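You operate a simulated robot arm through the tools that you are given. There is no shell and no other tool.

Carry out the task below with a simulated two-armed robot. There is one attempt and no reset: what you move stays moved.

## Task
Carry the small grey crate with both arms and set it on the top of the kit table.

It is judged by the outcome, as a careful person would: the job done as asked, and still so three seconds after it is handed in. It fails if anything else is knocked over, pushed out of place, dropped, spilled or broken.

## Robot
Two 7-joint arms with three-finger grippers on one trunk, on a base that drives. Base frame: it is fixed to the floor where the robot stands at the start and does not move with it; the origin is under the middle of the robot, x ahead of it, y to its left, z up; the surface under the hand at the start is at about z = 0.8. Units: m, rad, N and s.
The left shoulder is at the start at [0.03, 0.124, 1.008], the right one opposite. With the tool pointing down near the work surface each hand reaches from about 0.1 to 0.78 m from the robot's upright axis, wherever it stands, measured 20 degrees to its own side. Places, roughly: top of the kit table [0.7, -3.2, 0.8]. Payload 2.2 kg a hand.
The TCP of each hand is the grasp point between the finger pads, 0.028 m short of the fingertips. In the tool frame z runs along the fingers and y along their closing line. Largest opening 0.102 m; the body of the gripper starts 0.071 m behind the TCP.
Orientation is that of the tool frame in the base frame, as [roll, pitch, yaw] about the fixed x, y, z axes, in that order (R = Rz(yaw) Ry(pitch) Rx(roll)). With the fingers straight down and closing along the base's y, the tool's x points along the base's -x, its y along +y and its z along -z.

## Interface
- The arms move only by the tool nudge_tool. It takes "left_motion", "right_motion" or both (then of equal length, played together; a hand with none holds still); each is a list of rows, each an object of numbers (a shift or turn left out is 0, a gripper value left out holds the last): "x", "y", "z": the shift along the tool's x, y, z in m; "ax", "ay", "az": the turn, a rotation vector about the tool's x, y, z in rad; "gripper": the opening, from 0 (shut) to 1 (fully open). In form: [{"x": .., "y": .., "z": .., "ax": .., "ay": .., "az": .., "gripper": ..}, ...]. A call has 1 to 20 rows; each row is the pose to reach, as a shift and turn from the pose commanded when the call began, along the tool's axes at that moment. Rows are played at 5 a second. More than 0.05 m and 0.15 rad between two rows, or a gripper value outside its range, and nothing of the call is played. Where a pose cannot be reached the arm comes as near as it can. A force on the tool above 40 N (or 10 N above the force at the start of the call, whichever is more), or a blocked arm, ends the call early, and 0.2 s more pass. Each finger halts on what it meets, pressing with about 41 N; the grip force reading is that of the motor and also rises with nothing between the fingers. The clock runs only during rows and for 0.2 s after the last one: add rows that repeat a pose to give the fingers time. The reply holds the time, the measured pose of the TCP, the force on the tool along the base axes, the opening and the grip force, in the units named above and with some noise, with the torque about the TCP (base axes, N m) and any sound that the robot's microphone picked up.
- Cameras (640 x 400 px; columns grow to the right, rows downward): "scene" is now at [0.0425, -0.0056, 1.7208]; the picture's right is [0.00, -1.00, 0.00], its down [-0.84, -0.00, -0.54] and it looks along [0.54, 0.00, -0.84] (base axes); focal length 270 px, centre (320, 200). "left" rides on the left gripper at [0.072, 0.038, -0.086] in its tool frame; the picture's right is [-0.46, 0.89, 0.00], its down [-0.60, -0.32, -0.73] and it looks along [-0.65, -0.34, 0.68] (tool axes); focal length 256 px, centre (320, 200). "right" rides on the right gripper at [0.069, 0.044, -0.086] in its tool frame; the picture's right is [-0.53, 0.85, 0.00], its down [-0.58, -0.36, -0.73] and it looks along [-0.62, -0.39, 0.68] (tool axes); focal length 256 px, centre (320, 200). There is no depth. A picture from a camera that has moved, and an enlarged one, comes with that camera's place and axes in the base frame and with its lens. The place of the scene camera against the robot may be out by one fixed shift of up to 0.012 m in any direction.
- capture(camera): a new picture of that camera. It takes no simulated time.
- slide_trunk(by): slides the trunk up (or, below 0, down) by that many m; the arms and the scene camera ride with it, the base frame stays. It gives what a move gives, with no picture.
- roll_base(legs): drives the robot by 1 to 6 legs, each [ahead, left, turn to the left] in m, m and rad, along the robot's own axes; the way and the turn of a leg run together, so that a leg with both is an arc; at most 1.5 m and 3.142 rad a leg. The arms and the cameras ride along, it lands a little off, and it stops where it bumps. It gives what a move gives.
- head_to(pan, tilt): turns the head with the scene camera to pan (to the left, within 2.496 rad either way) and tilt (down, from -0.506 to 1.204), counted from straight ahead of the robot. It gives what a move gives.
- inspect(camera, box): a new picture of the part [left, top, right, bottom] of that camera's present view, enlarged. It takes no simulated time.
- sign_off(): hands the job in; it is judged then, once.

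Nothing tells you exact positions but the pictures and the camera data. Unless the task says otherwise, let go and move clear before handing in.

The tools are called after "Call:" as name(argument=value, ...) on one line, values as JSON. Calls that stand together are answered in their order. nudge_tool: Moves the arms, as the interface text tells. Its arguments: {"type":"object","properties":{"left_motion":{"type":"array","items":{"type":"object","properties":{"x":{"type":"number"},"y":{"type":"number"},"z":{"type":"number"},"ax":{"type":"number"},"ay":{"type":"number"},"az":{"type":"number"},"gripper":{"type":"number"}}}},"right_motion":{"type":"array","items":{"type":"object","properties":{"x":{"type":"number"},"y":{"type":"number"},"z":{"type":"number"},"ax":{"type":"number"},"ay":{"type":"number"},"az":{"type":"number"},"gripper":{"type":"number"}}}}},"required":[]} The other tools are called the same way: slide_trunk (by) slides the trunk up or down; roll_base (legs) drives the base; head_to (pan, tilt) turns the head that bears the scene camera; capture (camera) takes a picture; inspect (camera, box) takes an enlarged picture of a part of a camera's view; sign_off () hands the job in.

At the start:

```text
t: 0.0
left_position: [0.6329, 0.1558, 1.0049]
left_tool_rot: [-3.141, 0.0, -3.141]
left_contact_force: [0.0, -0.8, 0.6]
left_moment: [-0.01, 0.01, 0.02]
left_finger_gap: 0.1022
left_grip_force: 0.1
right_position: [0.3999, -0.2906, 0.9875]
right_tool_rot: [-3.141, 0.0, 3.141]
right_contact_force: [-0.1, -0.7, -0.3]
right_moment: [0.01, 0.01, 0.01]
right_finger_gap: 0.1023
right_grip_force: 0.2
trunk travel left (down, up): [-0.25, 0.29]
robot x, y, heading: [0.0032, -0.0003, 0.004]
head pan, tilt: [0.003, 0.997]
```

scene: 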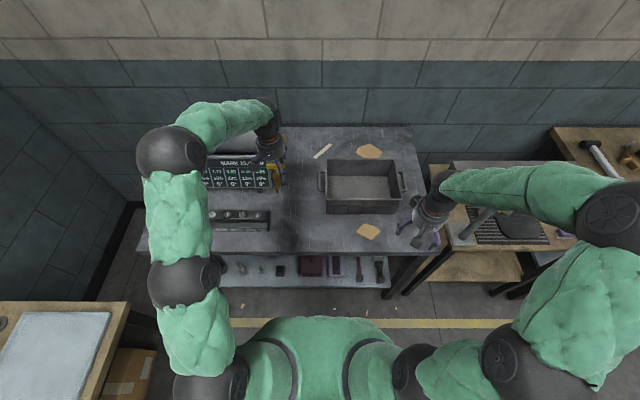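
right: 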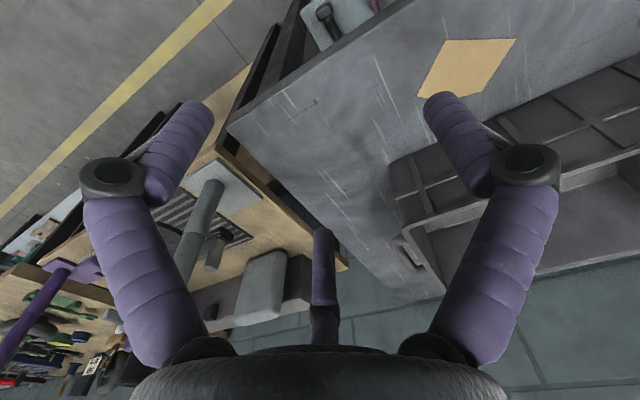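
left: 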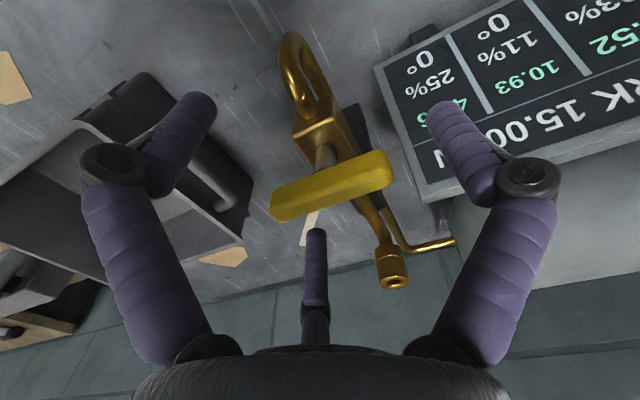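

The grey crate stands on the bench ahead of me, with what look like handles at its left and right ends. I'll look closer before moving anything.

Call:
inspect(camera="scene", box=[280, 120, 460, 260])

Call:
inspect(camera="right", box=[340, 0, 640, 320])

Call:
inspect(camera="left", box=[0, 40, 320, 340])

Call:
inspect(camera="scene", box=[160, 100, 320, 260])

```text
2.86 times, centred on (370, 190) of scene
camera zoom: at [0.0425, -0.0056, 1.7208], right [0.0, -1.0, 0.0], down [-0.84, 0.0, -0.54], along [0.54, 0.0, -0.84], focal length 772 px, centre (177, 229)
```

zoom: 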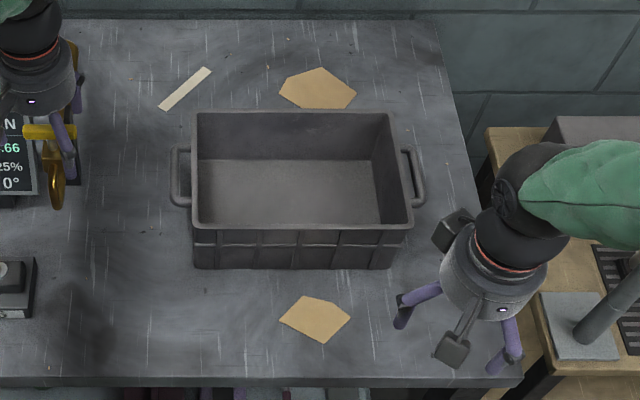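

```text
1.25 times, centred on (490, 160) of right
camera zoom: at [0.3302, -0.2474, 1.0736], right [0.53, 0.85, 0.0], down [0.58, -0.36, 0.73], along [0.62, -0.39, -0.68], focal length 320 px, centre (108, 250)
```

zoom: 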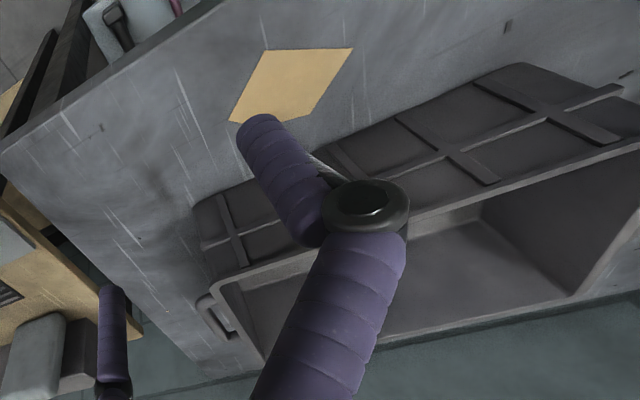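

```text
1.33 times, centred on (160, 190) of left
camera zoom: at [0.5601, 0.193, 1.0906], right [0.46, 0.89, 0.0], down [0.6, -0.32, 0.73], along [0.65, -0.34, -0.68], focal length 341 px, centre (533, 213)
```

zoom: 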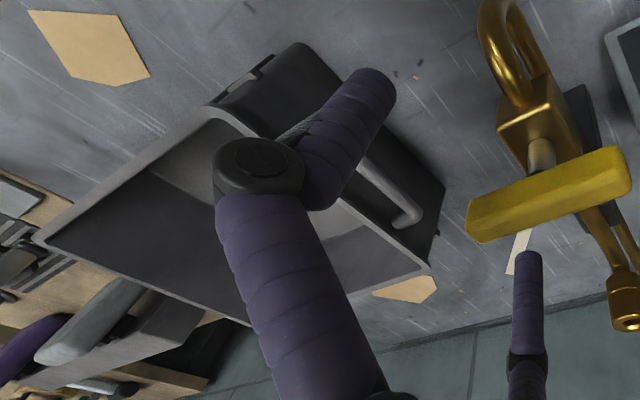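

```text
2.50 times, centred on (240, 180) of scene
camera zoom: at [0.0425, -0.0056, 1.7208], right [0.0, -1.0, 0.0], down [-0.84, 0.0, -0.54], along [0.54, 0.0, -0.84], focal length 676 px, centre (520, 250)
```

zoom: 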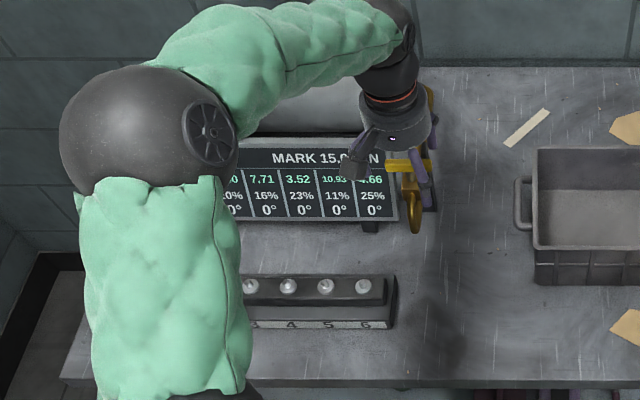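

The crate is about 0.27 m wide (y from -0.30 to -0.03), 0.19 m deep (x from 0.56 to 0.75) and 0.12 m tall, with bail handles on its two ends. Next I'll look around for the kit table and the drive path.

Call:
head_to(pan=-0.9, tilt=0.5)

Call:
capture(camera="scene")

Call:
head_to(pan=-1.5, tilt=0.5)

Call:
capture(camera="scene")

Call:
head_to(pan=-2.3, tilt=0.6)

Call:
capture(camera="scene")

Call:
head_to(pan=2.3, tilt=0.6)

Call:
capture(camera="scene")

Call:
head_to(pan=1.4, tilt=0.6)

Call:
capture(camera="scene")

```text
t: 1.2
left_position: [0.6327, 0.1547, 1.0039]
left_tool_rot: [-3.14, 0.0, -3.142]
left_contact_force: [-0.4, -1.1, -0.3]
left_moment: [0.0, 0.02, -0.03]
left_finger_gap: 0.1021
left_grip_force: 0.0
right_position: [0.3985, -0.2907, 0.9861]
right_tool_rot: [3.141, 0.001, -3.141]
right_contact_force: [-0.4, 0.3, -0.2]
right_moment: [-0.01, -0.03, -0.05]
right_finger_gap: 0.1021
right_grip_force: 0.2
trunk travel left (down, up): [-0.25, 0.29]
robot x, y, heading: [0.0016, 0.0018, -0.003]
head pan, tilt: [-0.901, 0.499]
```

```text
taken
camera scene: at [0.0291, -0.0771, 1.7615], right [-0.78, -0.62, 0.0], down [-0.3, 0.38, -0.88], along [0.55, -0.69, -0.48], focal length 270 px, centre (320, 200)
```

scene: 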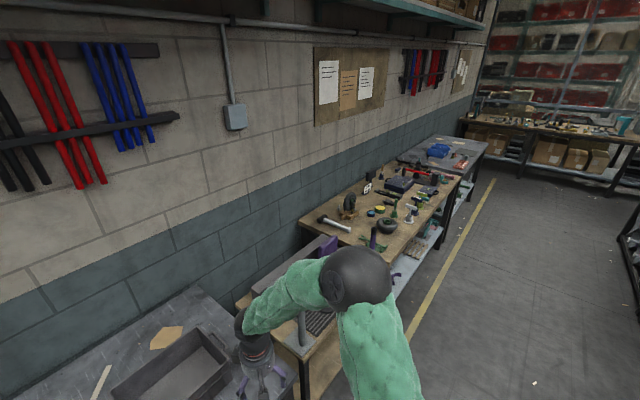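

```text
t: 2.2
left_position: [0.6324, 0.1548, 1.0046]
left_tool_rot: [3.141, 0.002, -3.14]
left_contact_force: [0.3, -0.4, 0.1]
left_moment: [-0.02, 0.02, -0.02]
left_finger_gap: 0.1021
left_grip_force: 0.1
right_position: [0.3996, -0.2912, 0.989]
right_tool_rot: [-3.141, 0.001, -3.141]
right_contact_force: [0.0, 0.5, 1.8]
right_moment: [0.0, 0.01, 0.02]
right_finger_gap: 0.102
right_grip_force: 0.1
trunk travel left (down, up): [-0.25, 0.29]
robot x, y, heading: [0.0016, 0.0016, -0.002]
head pan, tilt: [-1.499, 0.499]
```

```text
taken
camera scene: at [-0.0208, -0.0966, 1.7616], right [-1.0, -0.07, 0.0], down [-0.03, 0.48, -0.88], along [0.06, -0.88, -0.48], focal length 270 px, centre (320, 200)
```

scene: 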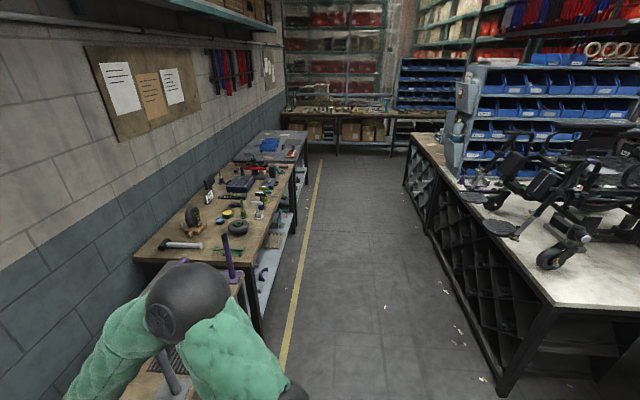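

```text
t: 3.3
left_position: [0.6314, 0.1546, 1.0036]
left_tool_rot: [-3.141, 0.0, 3.141]
left_contact_force: [-0.1, 0.5, 1.1]
left_moment: [0.02, -0.01, 0.02]
left_finger_gap: 0.1021
left_grip_force: 0.0
right_position: [0.3986, -0.2903, 0.9875]
right_tool_rot: [-3.141, -0.001, -3.141]
right_contact_force: [-0.3, -0.4, -0.8]
right_moment: [0.01, -0.02, 0.02]
right_finger_gap: 0.1018
right_grip_force: 0.0
trunk travel left (down, up): [-0.25, 0.29]
robot x, y, heading: [0.0003, -0.0011, -0.004]
head pan, tilt: [-2.3, 0.6]
```

```text
taken
camera scene: at [-0.0863, -0.0718, 1.7525], right [-0.75, 0.67, 0.0], down [0.38, 0.42, -0.83], along [-0.55, -0.62, -0.56], focal length 270 px, centre (320, 200)
```

scene: 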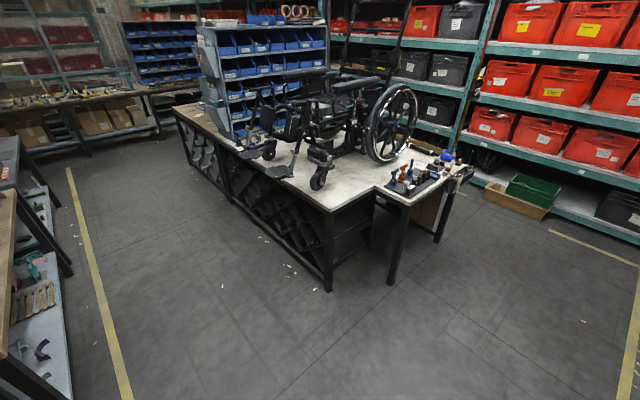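

```text
t: 7.0
left_position: [0.6325, 0.1544, 1.0037]
left_tool_rot: [-3.141, 0.0, -3.141]
left_contact_force: [0.6, 0.1, -0.1]
left_moment: [-0.01, 0.02, -0.01]
left_finger_gap: 0.1019
left_grip_force: 0.1
right_position: [0.3997, -0.2916, 0.9886]
right_tool_rot: [3.141, 0.001, -3.141]
right_contact_force: [0.0, -0.4, -0.8]
right_moment: [-0.02, 0.02, -0.03]
right_finger_gap: 0.102
right_grip_force: 0.0
trunk travel left (down, up): [-0.25, 0.29]
robot x, y, heading: [-0.0027, 0.0006, 0.004]
head pan, tilt: [2.3, 0.6]
```

```text
taken
camera scene: at [-0.0863, 0.0601, 1.7525], right [0.75, 0.67, 0.0], down [0.38, -0.42, -0.83], along [-0.55, 0.62, -0.56], focal length 270 px, centre (320, 200)
```

scene: 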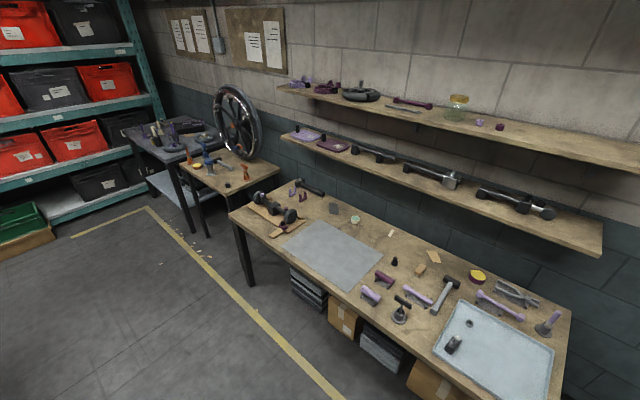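

```text
t: 8.2
left_position: [0.6333, 0.1548, 1.0046]
left_tool_rot: [-3.141, 0.001, 3.139]
left_contact_force: [0.1, -0.8, -0.3]
left_moment: [0.01, -0.01, -0.02]
left_finger_gap: 0.1021
left_grip_force: 0.0
right_position: [0.399, -0.2902, 0.9881]
right_tool_rot: [3.139, 0.0, 3.141]
right_contact_force: [0.2, -1.0, 0.3]
right_moment: [-0.01, -0.03, 0.0]
right_finger_gap: 0.1019
right_grip_force: 0.1
trunk travel left (down, up): [-0.25, 0.29]
robot x, y, heading: [0.0016, 0.002, 0.001]
head pan, tilt: [1.4, 0.6]
```

```text
taken
camera scene: at [-0.0125, 0.0813, 1.7525], right [0.99, -0.17, 0.0], down [-0.1, -0.56, -0.83], along [0.14, 0.81, -0.56], focal length 270 px, centre (320, 200)
```

scene: 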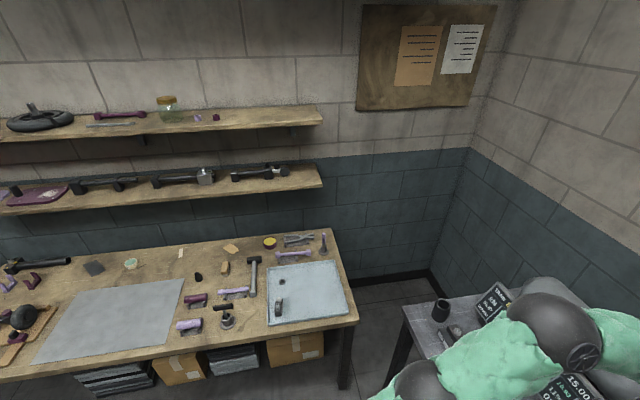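

The kit table should be the grey-topped one at the end of the row, past two wooden benches. I'll zoom in on it, and on the area around my right arm, before moving.

Call:
head_to(pan=-1.35, tilt=0.35)

Call:
inspect(camera="scene", box=[200, 100, 420, 260])

Call:
head_to(pan=-0.6, tilt=1.0)

Call:
capture(camera="scene")

Call:
head_to(pan=-1.4, tilt=1.1)

Call:
capture(camera="scene")

Call:
head_to(pan=0.5, tilt=0.9)

Call:
capture(camera="scene")

```text
t: 10.6
left_position: [0.6326, 0.1555, 1.0049]
left_tool_rot: [-3.14, -0.001, 3.141]
left_contact_force: [0.2, -0.3, -0.3]
left_moment: [-0.02, 0.0, 0.0]
left_finger_gap: 0.1019
left_grip_force: 0.0
right_position: [0.3994, -0.2907, 0.9873]
right_tool_rot: [3.141, -0.001, -3.141]
right_contact_force: [-0.3, -1.0, -0.3]
right_moment: [0.0, 0.0, 0.01]
right_finger_gap: 0.102
right_grip_force: 0.0
trunk travel left (down, up): [-0.25, 0.29]
robot x, y, heading: [-0.0, 0.0025, -0.001]
head pan, tilt: [-1.349, 0.351]
```

```text
2.50 times, centred on (310, 180) of scene
camera zoom: at [-0.0069, -0.0967, 1.7752], right [-0.98, -0.22, 0.0], down [-0.08, 0.34, -0.94], along [0.21, -0.92, -0.34], focal length 676 px, centre (345, 250)
```

zoom: 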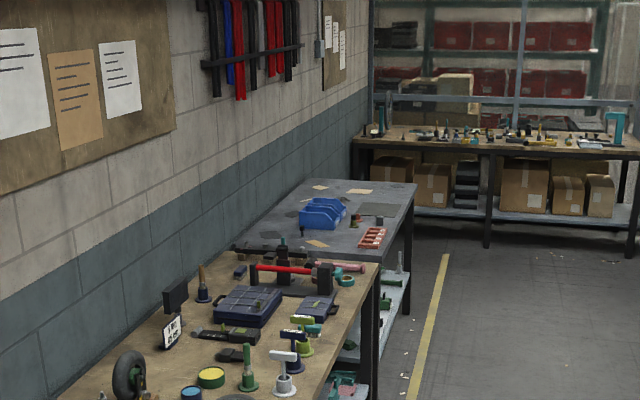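

```text
t: 11.7
left_position: [0.6332, 0.1548, 1.0052]
left_tool_rot: [3.142, -0.001, -3.141]
left_contact_force: [-0.6, 0.4, -0.4]
left_moment: [-0.01, -0.02, -0.05]
left_finger_gap: 0.1021
left_grip_force: 0.1
right_position: [0.3988, -0.2903, 0.9877]
right_tool_rot: [3.141, 0.0, -3.141]
right_contact_force: [-0.2, -1.1, 0.5]
right_moment: [-0.03, -0.02, 0.03]
right_finger_gap: 0.1021
right_grip_force: 0.0
trunk travel left (down, up): [-0.25, 0.29]
robot x, y, heading: [0.002, -0.0001, 0.002]
head pan, tilt: [-0.6, 1.0]
```

```text
taken
camera scene: at [0.03, -0.0453, 1.7205], right [-0.57, -0.82, 0.0], down [-0.69, 0.48, -0.54], along [0.45, -0.31, -0.84], focal length 270 px, centre (320, 200)
```

scene: 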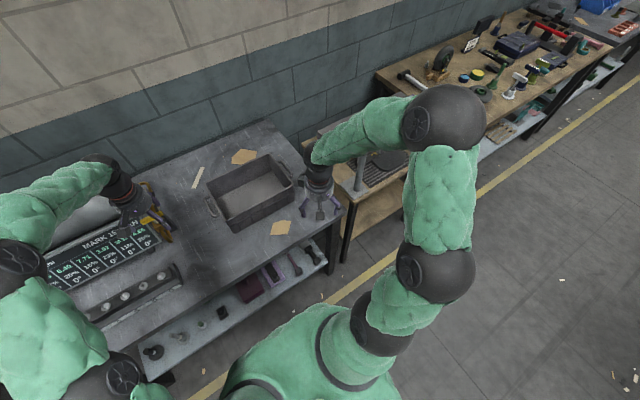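

```text
t: 12.9
left_position: [0.6328, 0.1558, 1.0052]
left_tool_rot: [3.141, 0.0, -3.141]
left_contact_force: [-0.4, -0.1, 0.1]
left_moment: [0.01, 0.02, 0.03]
left_finger_gap: 0.1018
left_grip_force: 0.1
right_position: [0.3988, -0.2919, 0.987]
right_tool_rot: [3.141, 0.001, 3.14]
right_contact_force: [0.1, 0.1, 1.1]
right_moment: [-0.02, -0.01, -0.01]
right_finger_gap: 0.1019
right_grip_force: 0.1
trunk travel left (down, up): [-0.25, 0.29]
robot x, y, heading: [-0.0002, -0.0006, 0.002]
head pan, tilt: [-1.4, 1.1]
```

```text
taken
camera scene: at [-0.0166, -0.0681, 1.7139], right [-0.99, -0.17, 0.0], down [-0.15, 0.88, -0.45], along [0.08, -0.45, -0.89], focal length 270 px, centre (320, 200)
```

scene: 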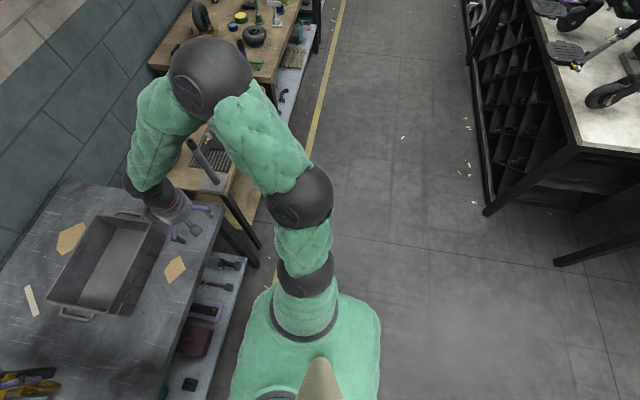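

```text
t: 14.7
left_position: [0.632, 0.1556, 1.0038]
left_tool_rot: [-3.141, 0.0, -3.141]
left_contact_force: [0.1, 0.4, 0.1]
left_moment: [0.01, 0.04, 0.0]
left_finger_gap: 0.1018
left_grip_force: 0.0
right_position: [0.3989, -0.2908, 0.9871]
right_tool_rot: [-3.141, -0.001, -3.14]
right_contact_force: [-0.4, 0.2, 1.0]
right_moment: [0.02, -0.02, -0.01]
right_finger_gap: 0.1019
right_grip_force: 0.1
trunk travel left (down, up): [-0.25, 0.29]
robot x, y, heading: [0.0024, 0.0016, -0.002]
head pan, tilt: [0.499, 0.901]
```

```text
taken
camera scene: at [0.0389, 0.0302, 1.7277], right [0.48, -0.88, 0.0], down [-0.69, -0.37, -0.62], along [0.55, 0.3, -0.78], focal length 270 px, centre (320, 200)
```

scene: 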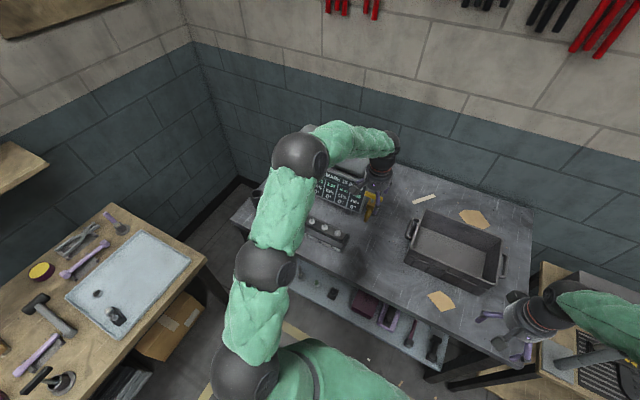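

The kit table top runs from about y=-2.6 to y=-4.0. It holds a blue bin, a red tray and some small items, and there is free room toward its far end. I'll raise both hands clear, then shift the base right so the crate is centred in front of me.

Call:
nudge_tool(left_motion=[{"z": -0.03}, {"z": -0.06}, {"z": -0.09}, {"z": -0.1}], right_motion=[{"z": -0.03}, {"z": -0.06}, {"z": -0.08}, {"z": -0.08}])

Call:
head_to(pan=0.0, tilt=1.0)

Call:
roll_base(legs=[[0.0, -0.16, 0.0]])

Call:
capture(camera="scene")

Call:
capture(camera="left")

Call:
capture(camera="right")

```text
t: 15.7
left_position: [0.6328, 0.1548, 1.1054]
left_tool_rot: [3.141, 0.001, -3.142]
left_contact_force: [-0.1, -0.3, 0.3]
left_moment: [0.04, -0.03, -0.02]
left_finger_gap: 0.102
left_grip_force: 0.1
right_position: [0.3988, -0.2903, 1.0661]
right_tool_rot: [-3.142, 0.001, -3.141]
right_contact_force: [0.2, -0.7, -1.0]
right_moment: [-0.01, 0.02, 0.01]
right_finger_gap: 0.1019
right_grip_force: 0.1
trunk travel left (down, up): [-0.25, 0.29]
robot x, y, heading: [-0.0024, -0.0027, 0.001]
head pan, tilt: [0.499, 0.901]
```

```text
t: 16.7
left_position: [0.6333, 0.1556, 1.1058]
left_tool_rot: [3.141, -0.001, -3.142]
left_contact_force: [-0.3, 0.4, 0.0]
left_moment: [0.02, 0.01, -0.06]
left_finger_gap: 0.1022
left_grip_force: 0.0
right_position: [0.3991, -0.2915, 1.067]
right_tool_rot: [-3.141, 0.0, -3.141]
right_contact_force: [-0.3, -0.8, 1.1]
right_moment: [-0.01, 0.02, -0.02]
right_finger_gap: 0.1018
right_grip_force: 0.0
trunk travel left (down, up): [-0.25, 0.29]
robot x, y, heading: [0.0006, -0.0008, 0.001]
head pan, tilt: [0.0, 1.0]
```

```text
t: 18.1
left_position: [0.6323, -0.0058, 1.1052]
left_tool_rot: [3.139, 0.0, -3.139]
left_contact_force: [0.2, 0.1, -0.3]
left_moment: [0.01, 0.01, -0.02]
left_finger_gap: 0.102
left_grip_force: 0.1
right_position: [0.3992, -0.4531, 1.0664]
right_tool_rot: [3.139, 0.0, -3.138]
right_contact_force: [-0.7, -0.4, 0.0]
right_moment: [0.01, 0.02, -0.03]
right_finger_gap: 0.1021
right_grip_force: 0.1
trunk travel left (down, up): [-0.25, 0.29]
robot x, y, heading: [-0.0022, -0.159, 0.009]
head pan, tilt: [0.0, 1.0]
```

```text
taken
camera scene: at [0.0424, -0.1696, 1.7205], right [0.0, -1.0, 0.0], down [-0.84, 0.0, -0.54], along [0.54, 0.0, -0.84], focal length 270 px, centre (320, 200)
```

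scene: 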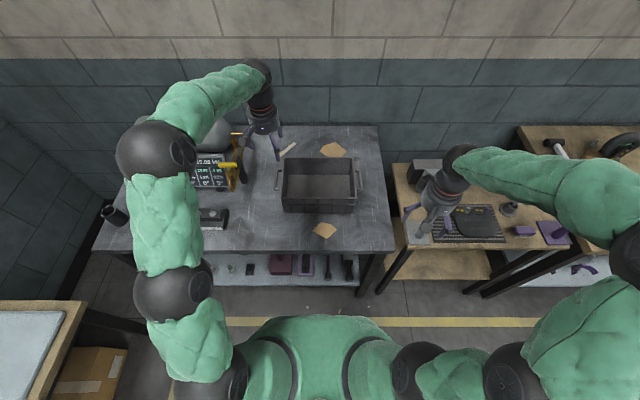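

```text
taken
camera left: at [0.5602, 0.0315, 1.1913], right [0.46, 0.89, 0.0], down [0.6, -0.32, 0.73], along [0.65, -0.34, -0.68], focal length 256 px, centre (320, 200)
```

left: 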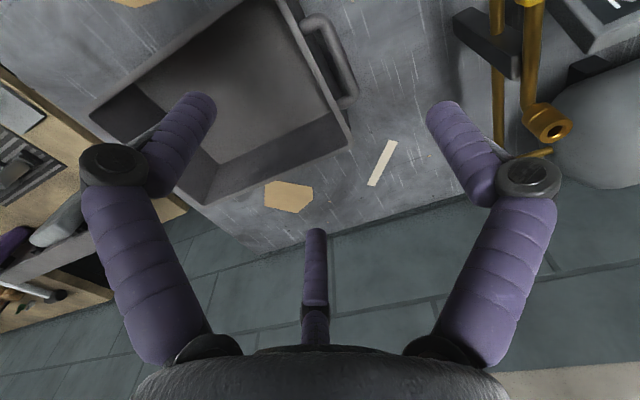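

```text
taken
camera right: at [0.3303, -0.4096, 1.1527], right [0.53, 0.85, 0.0], down [0.58, -0.36, 0.73], along [0.62, -0.39, -0.68], focal length 256 px, centre (320, 200)
```

right: 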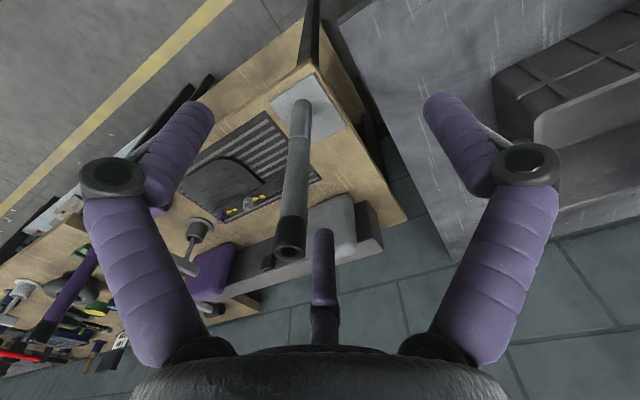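

Both hands are clear, and the left hand is now roughly over the crate's left end. I'll zoom in to measure the handle and rim precisely.

Call:
inspect(camera="left", box=[240, 0, 400, 160])

Call:
inspect(camera="scene", box=[265, 135, 375, 225])

```text
2.50 times, centred on (320, 80) of left
camera zoom: at [0.5602, 0.0315, 1.1913], right [0.46, 0.89, 0.0], down [0.6, -0.32, 0.73], along [0.65, -0.34, -0.68], focal length 640 px, centre (320, 500)
```

zoom: 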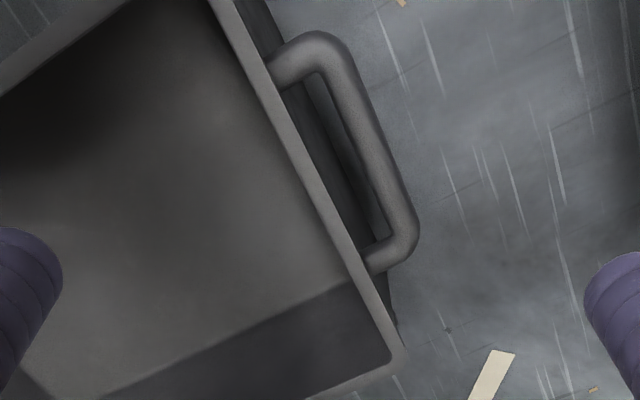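

```text
4.44 times, centred on (320, 180) of scene
camera zoom: at [0.0424, -0.1696, 1.7205], right [0.0, -1.0, 0.0], down [-0.84, 0.0, -0.54], along [0.54, 0.0, -0.84], focal length 1201 px, centre (320, 289)
```

zoom: 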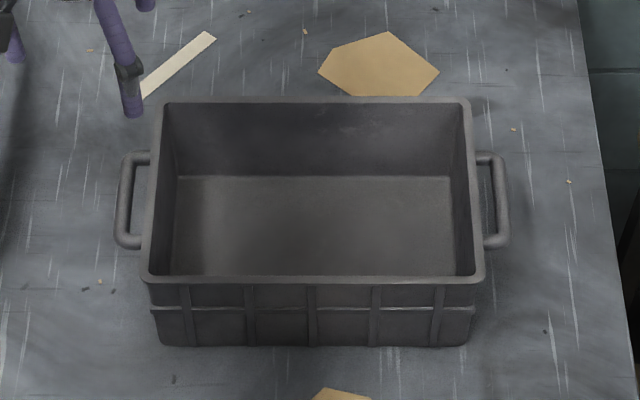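

My estimates for the handle are centre x≈0.66, height about 0.89–0.91, and outer edge y≈+0.005. I'll pull the left hand back and bring the right hand across so both hand cameras can see their handle.

Call:
nudge_tool(left_motion=[{"x": 0.03}, {"x": 0.06}, {"x": 0.09}, {"x": 0.11}, {"x": 0.11}, {"x": 0.11}, {"x": 0.11}], right_motion=[{"x": -0.025, "y": 0.02, "z": -0.01}, {"x": -0.05, "y": 0.04, "z": -0.02}, {"x": -0.075, "y": 0.06, "z": -0.03}, {"x": -0.1, "y": 0.08, "z": -0.04}, {"x": -0.125, "y": 0.1, "z": -0.04}, {"x": -0.125, "y": 0.12, "z": -0.04}, {"x": -0.125, "y": 0.12, "z": -0.04}])

Call:
capture(camera="left")

Call:
capture(camera="right")

Call:
capture(camera="scene")

```text
t: 19.7
left_position: [0.5232, -0.0055, 1.1038]
left_tool_rot: [3.142, -0.001, -3.14]
left_contact_force: [0.6, 0.4, -0.4]
left_moment: [0.0, 0.01, 0.01]
left_finger_gap: 0.1016
left_grip_force: 0.2
right_position: [0.5251, -0.3322, 1.1062]
right_tool_rot: [-3.142, 0.0, -3.141]
right_contact_force: [-0.2, 0.3, 0.3]
right_moment: [-0.02, 0.01, -0.01]
right_finger_gap: 0.1022
right_grip_force: 0.0
trunk travel left (down, up): [-0.25, 0.29]
robot x, y, heading: [0.0017, -0.1593, 0.002]
head pan, tilt: [0.0, 1.0]
```

```text
taken
camera left: at [0.4518, 0.0322, 1.1899], right [0.46, 0.89, 0.0], down [0.6, -0.32, 0.73], along [0.65, -0.34, -0.68], focal length 256 px, centre (320, 200)
```

left: 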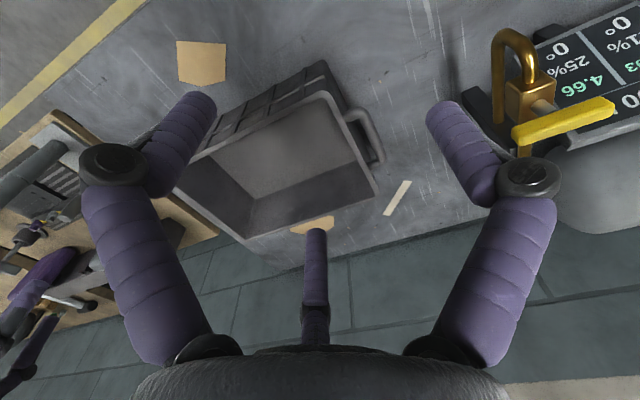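

```text
taken
camera right: at [0.4554, -0.2891, 1.1931], right [0.53, 0.85, 0.0], down [0.58, -0.36, 0.73], along [0.62, -0.39, -0.68], focal length 256 px, centre (320, 200)
```

right: 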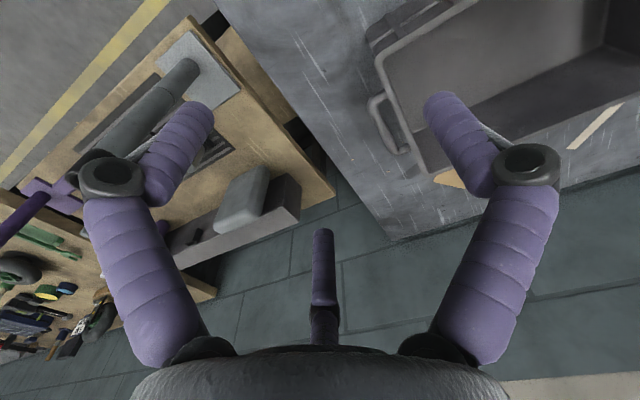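

```text
taken
camera scene: at [0.043, -0.1679, 1.7204], right [0.0, -1.0, 0.0], down [-0.84, 0.0, -0.54], along [0.54, 0.0, -0.84], focal length 270 px, centre (320, 200)
```

scene: 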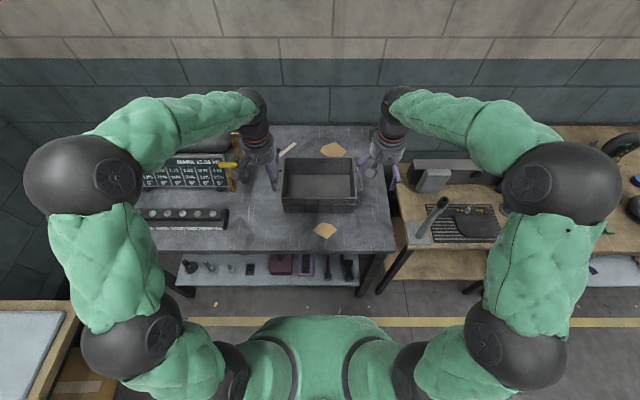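

The hand pictures show more finger-like parts than I expected, so I want to know which ones actually close. I'll look at the grippers from the scene camera, then close them partly in free air to compare.

Call:
inspect(camera="scene", box=[350, 110, 430, 210])

Call:
inspect(camera="scene", box=[220, 110, 300, 210])

Call:
nudge_tool(left_motion=[{"gripper": 0.4}, {"gripper": 0.4}, {"gripper": 0.4}], right_motion=[{"gripper": 0.4}, {"gripper": 0.4}, {"gripper": 0.4}])

Call:
capture(camera="left")

Call:
inspect(camera="scene", box=[350, 110, 430, 210])

Call:
inspect(camera="scene", box=[220, 110, 300, 210])

```text
4.00 times, centred on (390, 160) of scene
camera zoom: at [0.043, -0.1679, 1.7204], right [0.0, -1.0, 0.0], down [-0.84, 0.0, -0.54], along [0.54, 0.0, -0.84], focal length 1081 px, centre (40, 360)
```

zoom: 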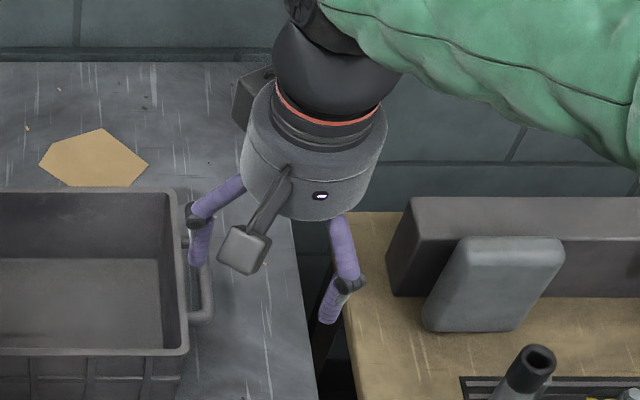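

```text
4.00 times, centred on (260, 160) of scene
camera zoom: at [0.043, -0.1679, 1.7204], right [0.0, -1.0, 0.0], down [-0.84, 0.0, -0.54], along [0.54, 0.0, -0.84], focal length 1081 px, centre (560, 360)
```

zoom: 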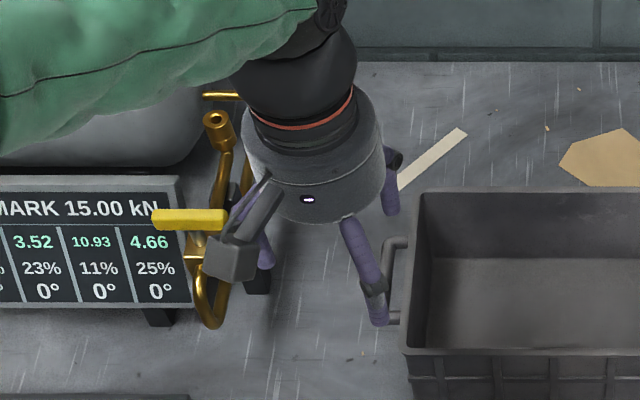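

```text
t: 20.5
left_position: [0.5227, -0.0057, 1.1041]
left_tool_rot: [3.141, -0.001, -3.141]
left_contact_force: [-0.7, -0.6, -0.7]
left_moment: [0.0, 0.02, -0.05]
left_finger_gap: 0.0406
left_grip_force: 0.1
right_position: [0.524, -0.3329, 1.1073]
right_tool_rot: [3.141, 0.001, -3.138]
right_contact_force: [-0.9, 0.0, 0.3]
right_moment: [0.02, 0.01, 0.0]
right_finger_gap: 0.0407
right_grip_force: 0.1
trunk travel left (down, up): [-0.25, 0.29]
robot x, y, heading: [-0.0015, -0.1606, -0.0]
head pan, tilt: [0.0, 1.0]
```

```text
taken
camera left: at [0.4515, 0.0324, 1.1901], right [0.46, 0.89, 0.0], down [0.6, -0.32, 0.73], along [0.65, -0.34, -0.68], focal length 256 px, centre (320, 200)
```

left: 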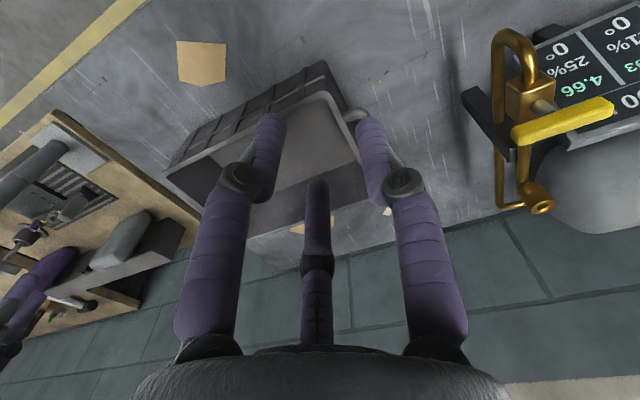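

```text
4.00 times, centred on (390, 160) of scene
camera zoom: at [0.0425, -0.1676, 1.7205], right [0.0, -1.0, 0.0], down [-0.84, 0.0, -0.54], along [0.54, 0.0, -0.84], focal length 1081 px, centre (40, 360)
```

zoom: 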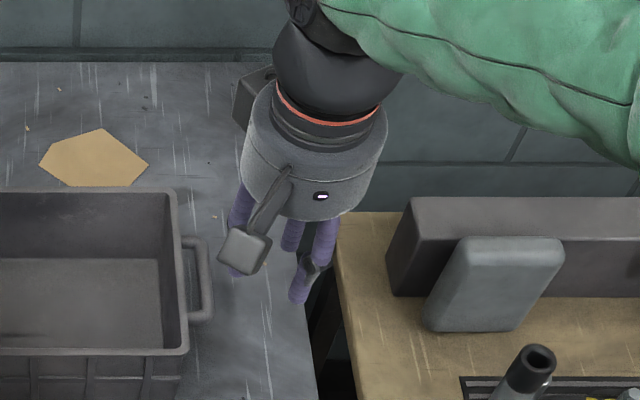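

```text
4.00 times, centred on (260, 160) of scene
camera zoom: at [0.0425, -0.1676, 1.7205], right [0.0, -1.0, 0.0], down [-0.84, 0.0, -0.54], along [0.54, 0.0, -0.84], focal length 1081 px, centre (560, 360)
```

zoom: 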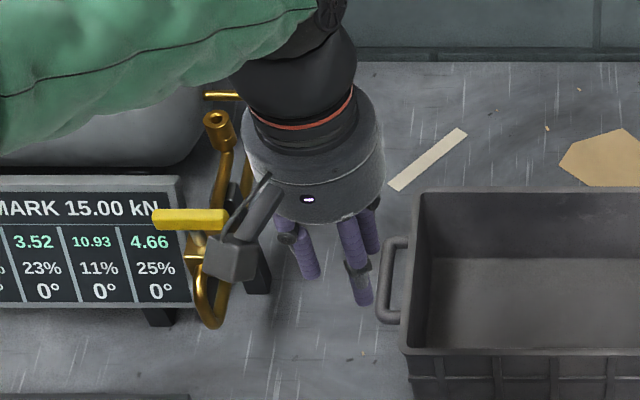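

The hands close one finger from +y against a pair from -y, with the clearances I need. I'll open them to about 0.8 and measure the crate again from both hand cameras.

Call:
nudge_tool(left_motion=[{"gripper": 1.0}, {"gripper": 1.0}, {"gripper": 1.0}], right_motion=[{"gripper": 1.0}, {"gripper": 1.0}, {"gripper": 1.0}])

Call:
inspect(camera="left", box=[180, 60, 400, 240])

Call:
inspect(camera="right", box=[340, 0, 640, 200])

```text
t: 21.3
left_position: [0.524, -0.0049, 1.1042]
left_tool_rot: [-3.14, -0.001, -3.14]
left_contact_force: [-1.1, -0.6, 0.1]
left_moment: [-0.01, 0.01, 0.0]
left_finger_gap: 0.1022
left_grip_force: 0.1
right_position: [0.5237, -0.333, 1.1068]
right_tool_rot: [-3.141, 0.0, -3.141]
right_contact_force: [-0.5, -0.2, -0.1]
right_moment: [0.0, -0.01, 0.01]
right_finger_gap: 0.1019
right_grip_force: 0.1
trunk travel left (down, up): [-0.25, 0.29]
robot x, y, heading: [0.0012, -0.1598, -0.003]
head pan, tilt: [0.0, 1.0]
```

```text
2.22 times, centred on (290, 150) of left
camera zoom: at [0.4514, 0.0325, 1.1901], right [0.46, 0.89, 0.0], down [0.6, -0.32, 0.73], along [0.65, -0.34, -0.68], focal length 569 px, centre (387, 311)
```

zoom: 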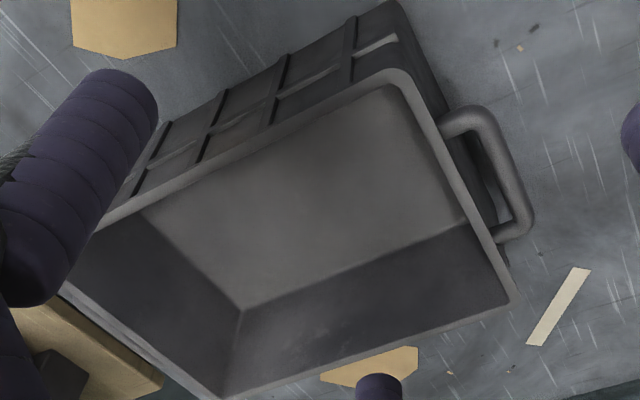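

```text
2.00 times, centred on (490, 100) of right
camera zoom: at [0.4548, -0.2892, 1.1933], right [0.53, 0.85, 0.0], down [0.58, -0.36, 0.73], along [0.62, -0.39, -0.68], focal length 512 px, centre (-20, 400)
```

zoom: 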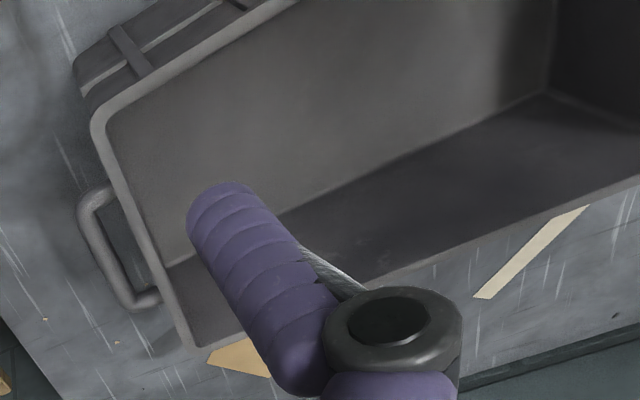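

The measurements now agree. The crate centre is near (0.657, -0.155), the rim is at z≈0.913, and the handle bars are at z≈0.90 and stick out about 0.03 m at each end. I'll move both hands over the end walls, staying high for now.

Call:
nudge_tool(left_motion=[{"x": -0.03, "y": -0.002, "gripper": 0.9}, {"x": -0.06, "y": -0.004}, {"x": -0.09, "y": -0.007}, {"x": -0.12, "y": -0.01}, {"x": -0.132, "y": -0.0105}, {"x": -0.132, "y": -0.0105}], right_motion=[{"x": -0.03, "y": 0.005, "gripper": 0.9}, {"x": -0.06, "y": 0.01}, {"x": -0.09, "y": 0.015}, {"x": -0.12, "y": 0.02}, {"x": -0.132, "y": 0.0225}, {"x": -0.132, "y": 0.0225}])

Call:
capture(camera="left")

Call:
capture(camera="right")

Call:
inspect(camera="scene", box=[220, 80, 420, 220])

```text
t: 22.7
left_position: [0.6546, -0.0153, 1.107]
left_tool_rot: [3.141, -0.001, -3.14]
left_contact_force: [-0.1, -0.5, 0.5]
left_moment: [0.0, 0.04, 0.02]
left_finger_gap: 0.0916
left_grip_force: 0.1
right_position: [0.6549, -0.3076, 1.1052]
right_tool_rot: [-3.14, 0.001, -3.14]
right_contact_force: [0.9, 0.0, -1.0]
right_moment: [-0.02, 0.01, 0.01]
right_finger_gap: 0.0915
right_grip_force: 0.0
trunk travel left (down, up): [-0.25, 0.29]
robot x, y, heading: [-0.0005, -0.1622, 0.001]
head pan, tilt: [0.0, 1.0]
```

```text
taken
camera left: at [0.5834, 0.0236, 1.1942], right [0.46, 0.89, 0.0], down [0.6, -0.32, 0.73], along [0.65, -0.34, -0.68], focal length 256 px, centre (320, 200)
```

left: 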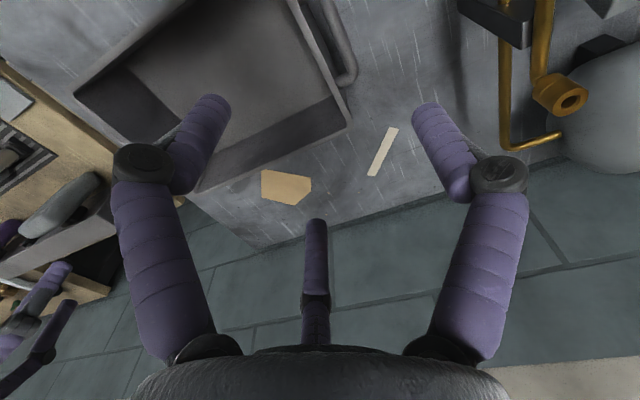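

```text
taken
camera right: at [0.5859, -0.2649, 1.192], right [0.53, 0.85, 0.0], down [0.58, -0.36, 0.73], along [0.62, -0.39, -0.68], focal length 256 px, centre (320, 200)
```

right: 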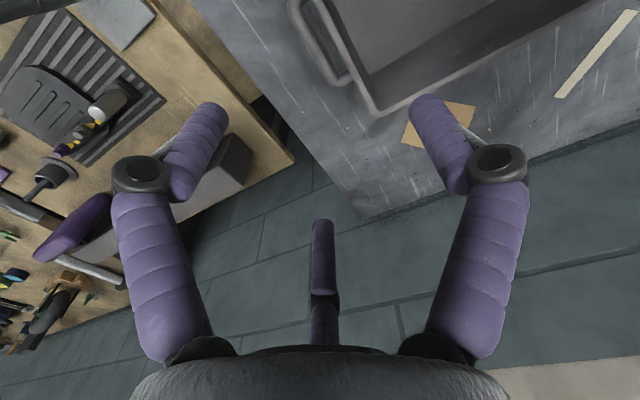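

```text
2.86 times, centred on (320, 150) of scene
camera zoom: at [0.0423, -0.1675, 1.7205], right [0.0, -1.0, 0.0], down [-0.84, 0.0, -0.54], along [0.54, 0.0, -0.84], focal length 772 px, centre (320, 343)
```

zoom: 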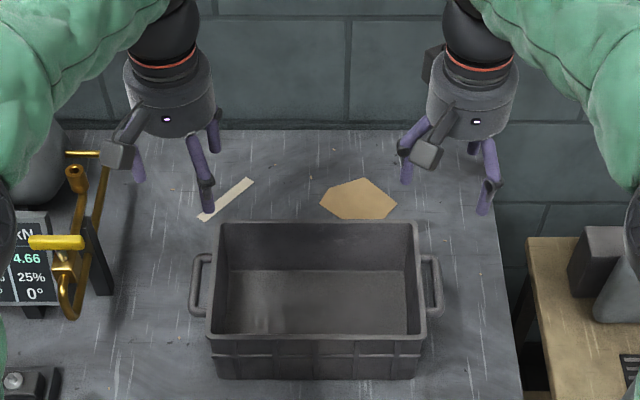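

The alignment checks out in both hand cameras. I'll descend partway, stopping with the fingertips still above the rim.

Call:
nudge_tool(left_motion=[{"z": 0.03}, {"z": 0.06}, {"z": 0.09}, {"z": 0.12}, {"z": 0.13}, {"z": 0.13}], right_motion=[{"z": 0.03}, {"z": 0.06}, {"z": 0.09}, {"z": 0.12}, {"z": 0.13}, {"z": 0.13}])

Call:
capture(camera="left")

Call:
capture(camera="right")

Call:
inspect(camera="scene", box=[220, 80, 420, 220])

```text
t: 24.1
left_position: [0.6555, -0.0163, 0.976]
left_tool_rot: [3.141, 0.0, -3.14]
left_contact_force: [-0.3, -0.3, -0.2]
left_moment: [-0.03, 0.02, 0.0]
left_finger_gap: 0.0916
left_grip_force: 0.0
right_position: [0.6544, -0.308, 0.9763]
right_tool_rot: [3.14, -0.001, -3.139]
right_contact_force: [-0.6, 0.2, 0.1]
right_moment: [0.03, 0.02, 0.01]
right_finger_gap: 0.0918
right_grip_force: 0.0
trunk travel left (down, up): [-0.25, 0.29]
robot x, y, heading: [-0.0006, -0.1614, 0.003]
head pan, tilt: [0.0, 1.0]
```

```text
taken
camera left: at [0.5831, 0.021, 1.062], right [0.46, 0.89, 0.0], down [0.6, -0.32, 0.73], along [0.65, -0.34, -0.68], focal length 256 px, centre (320, 200)
```

left: 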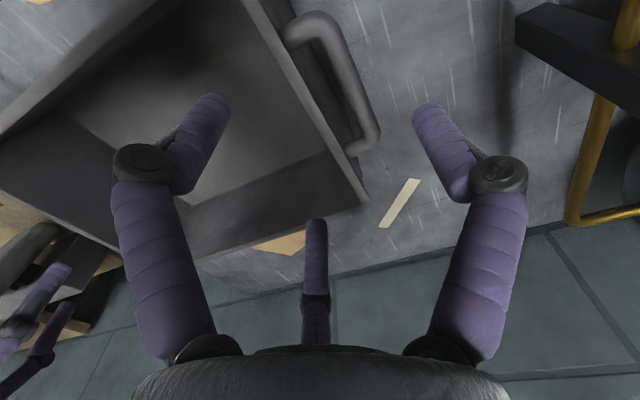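

```text
taken
camera right: at [0.5847, -0.2641, 1.0625], right [0.53, 0.85, 0.0], down [0.58, -0.36, 0.73], along [0.62, -0.39, -0.68], focal length 256 px, centre (320, 200)
```

right: 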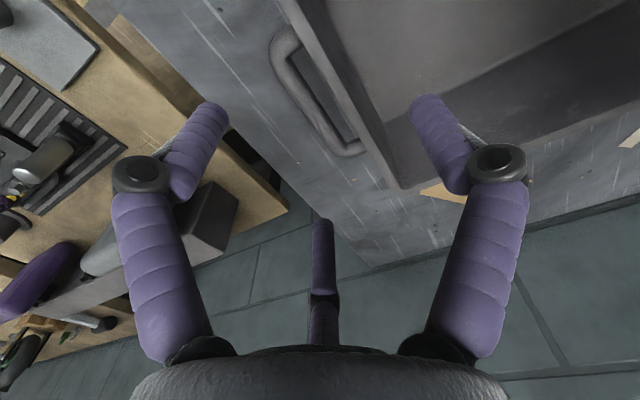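

```text
2.86 times, centred on (320, 150) of scene
camera zoom: at [0.0425, -0.1675, 1.7205], right [0.0, -1.0, 0.0], down [-0.84, 0.0, -0.54], along [0.54, 0.0, -0.84], focal length 772 px, centre (320, 343)
```

zoom: 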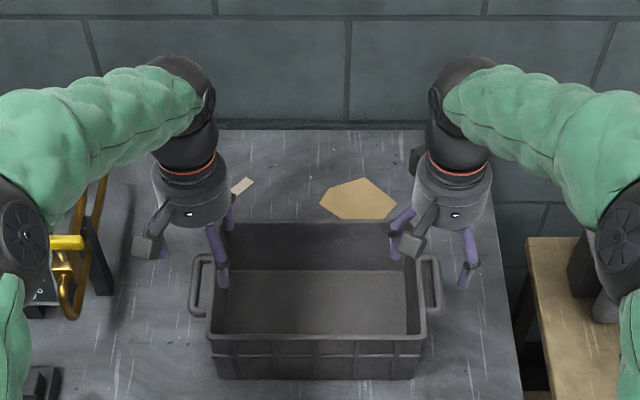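

The fingers straddle both end walls with room on each side. I'll descend to the grasp depth, with a small correction on the left hand.

Call:
nudge_tool(left_motion=[{"z": 0.015, "y": 0.004}, {"z": 0.03, "y": 0.004}, {"z": 0.045, "y": 0.004}, {"z": 0.06, "y": 0.004}, {"z": 0.075, "y": 0.004}, {"z": 0.083, "y": 0.004}, {"z": 0.083, "y": 0.004}], right_motion=[{"z": 0.015}, {"z": 0.03}, {"z": 0.045}, {"z": 0.06}, {"z": 0.075}, {"z": 0.083}, {"z": 0.083}])

Call:
capture(camera="left")

Call:
capture(camera="right")

Call:
inspect(camera="scene", box=[240, 100, 400, 220])

```text
t: 25.7
left_position: [0.6543, -0.0111, 0.8919]
left_tool_rot: [3.141, 0.001, -3.14]
left_contact_force: [-0.2, -0.6, -0.8]
left_moment: [0.0, -0.01, -0.02]
left_finger_gap: 0.0916
left_grip_force: 0.1
right_position: [0.6545, -0.3073, 0.8935]
right_tool_rot: [3.14, -0.001, -3.141]
right_contact_force: [-0.1, -0.5, 0.1]
right_moment: [-0.05, -0.05, 0.02]
right_finger_gap: 0.0917
right_grip_force: 0.0
trunk travel left (down, up): [-0.25, 0.29]
robot x, y, heading: [0.001, -0.1607, 0.003]
head pan, tilt: [0.0, 1.0]
```

```text
taken
camera left: at [0.5831, 0.0268, 0.9769], right [0.46, 0.89, 0.0], down [0.6, -0.32, 0.73], along [0.65, -0.34, -0.68], focal length 256 px, centre (320, 200)
```

left: 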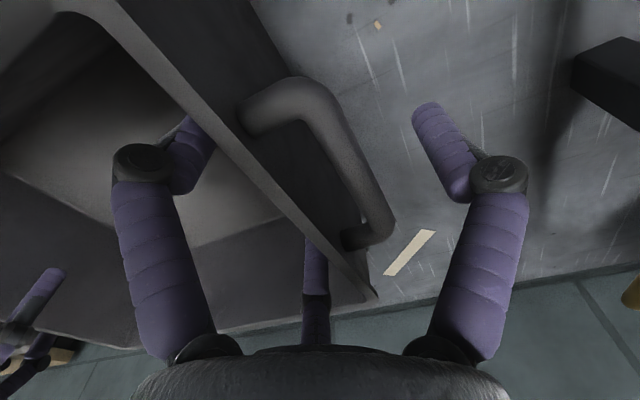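

```text
taken
camera right: at [0.5858, -0.2645, 0.98], right [0.53, 0.85, 0.0], down [0.58, -0.36, 0.73], along [0.62, -0.39, -0.68], focal length 256 px, centre (320, 200)
```

right: 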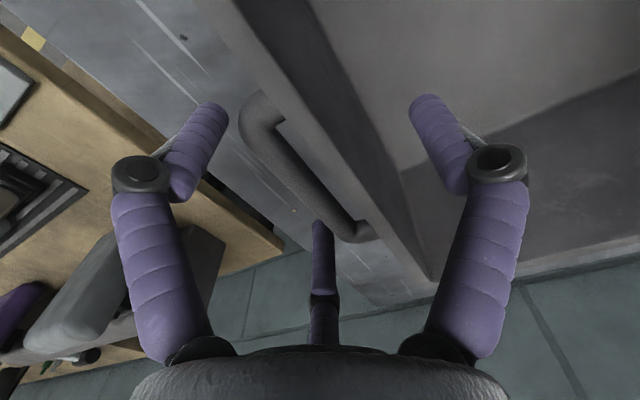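

```text
3.33 times, centred on (320, 160) of scene
camera zoom: at [0.0424, -0.1676, 1.7205], right [0.0, -1.0, 0.0], down [-0.84, 0.0, -0.54], along [0.54, 0.0, -0.84], focal length 901 px, centre (320, 333)
```

zoom: 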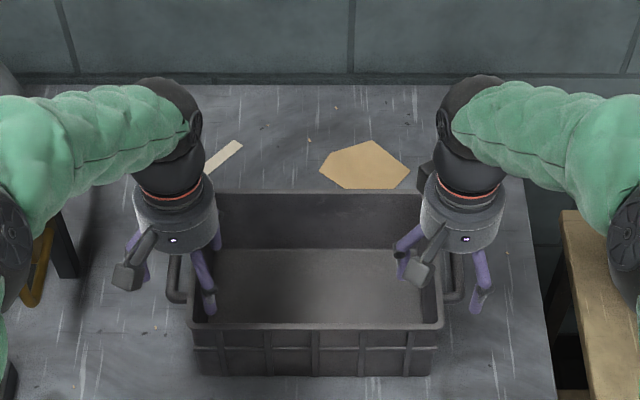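

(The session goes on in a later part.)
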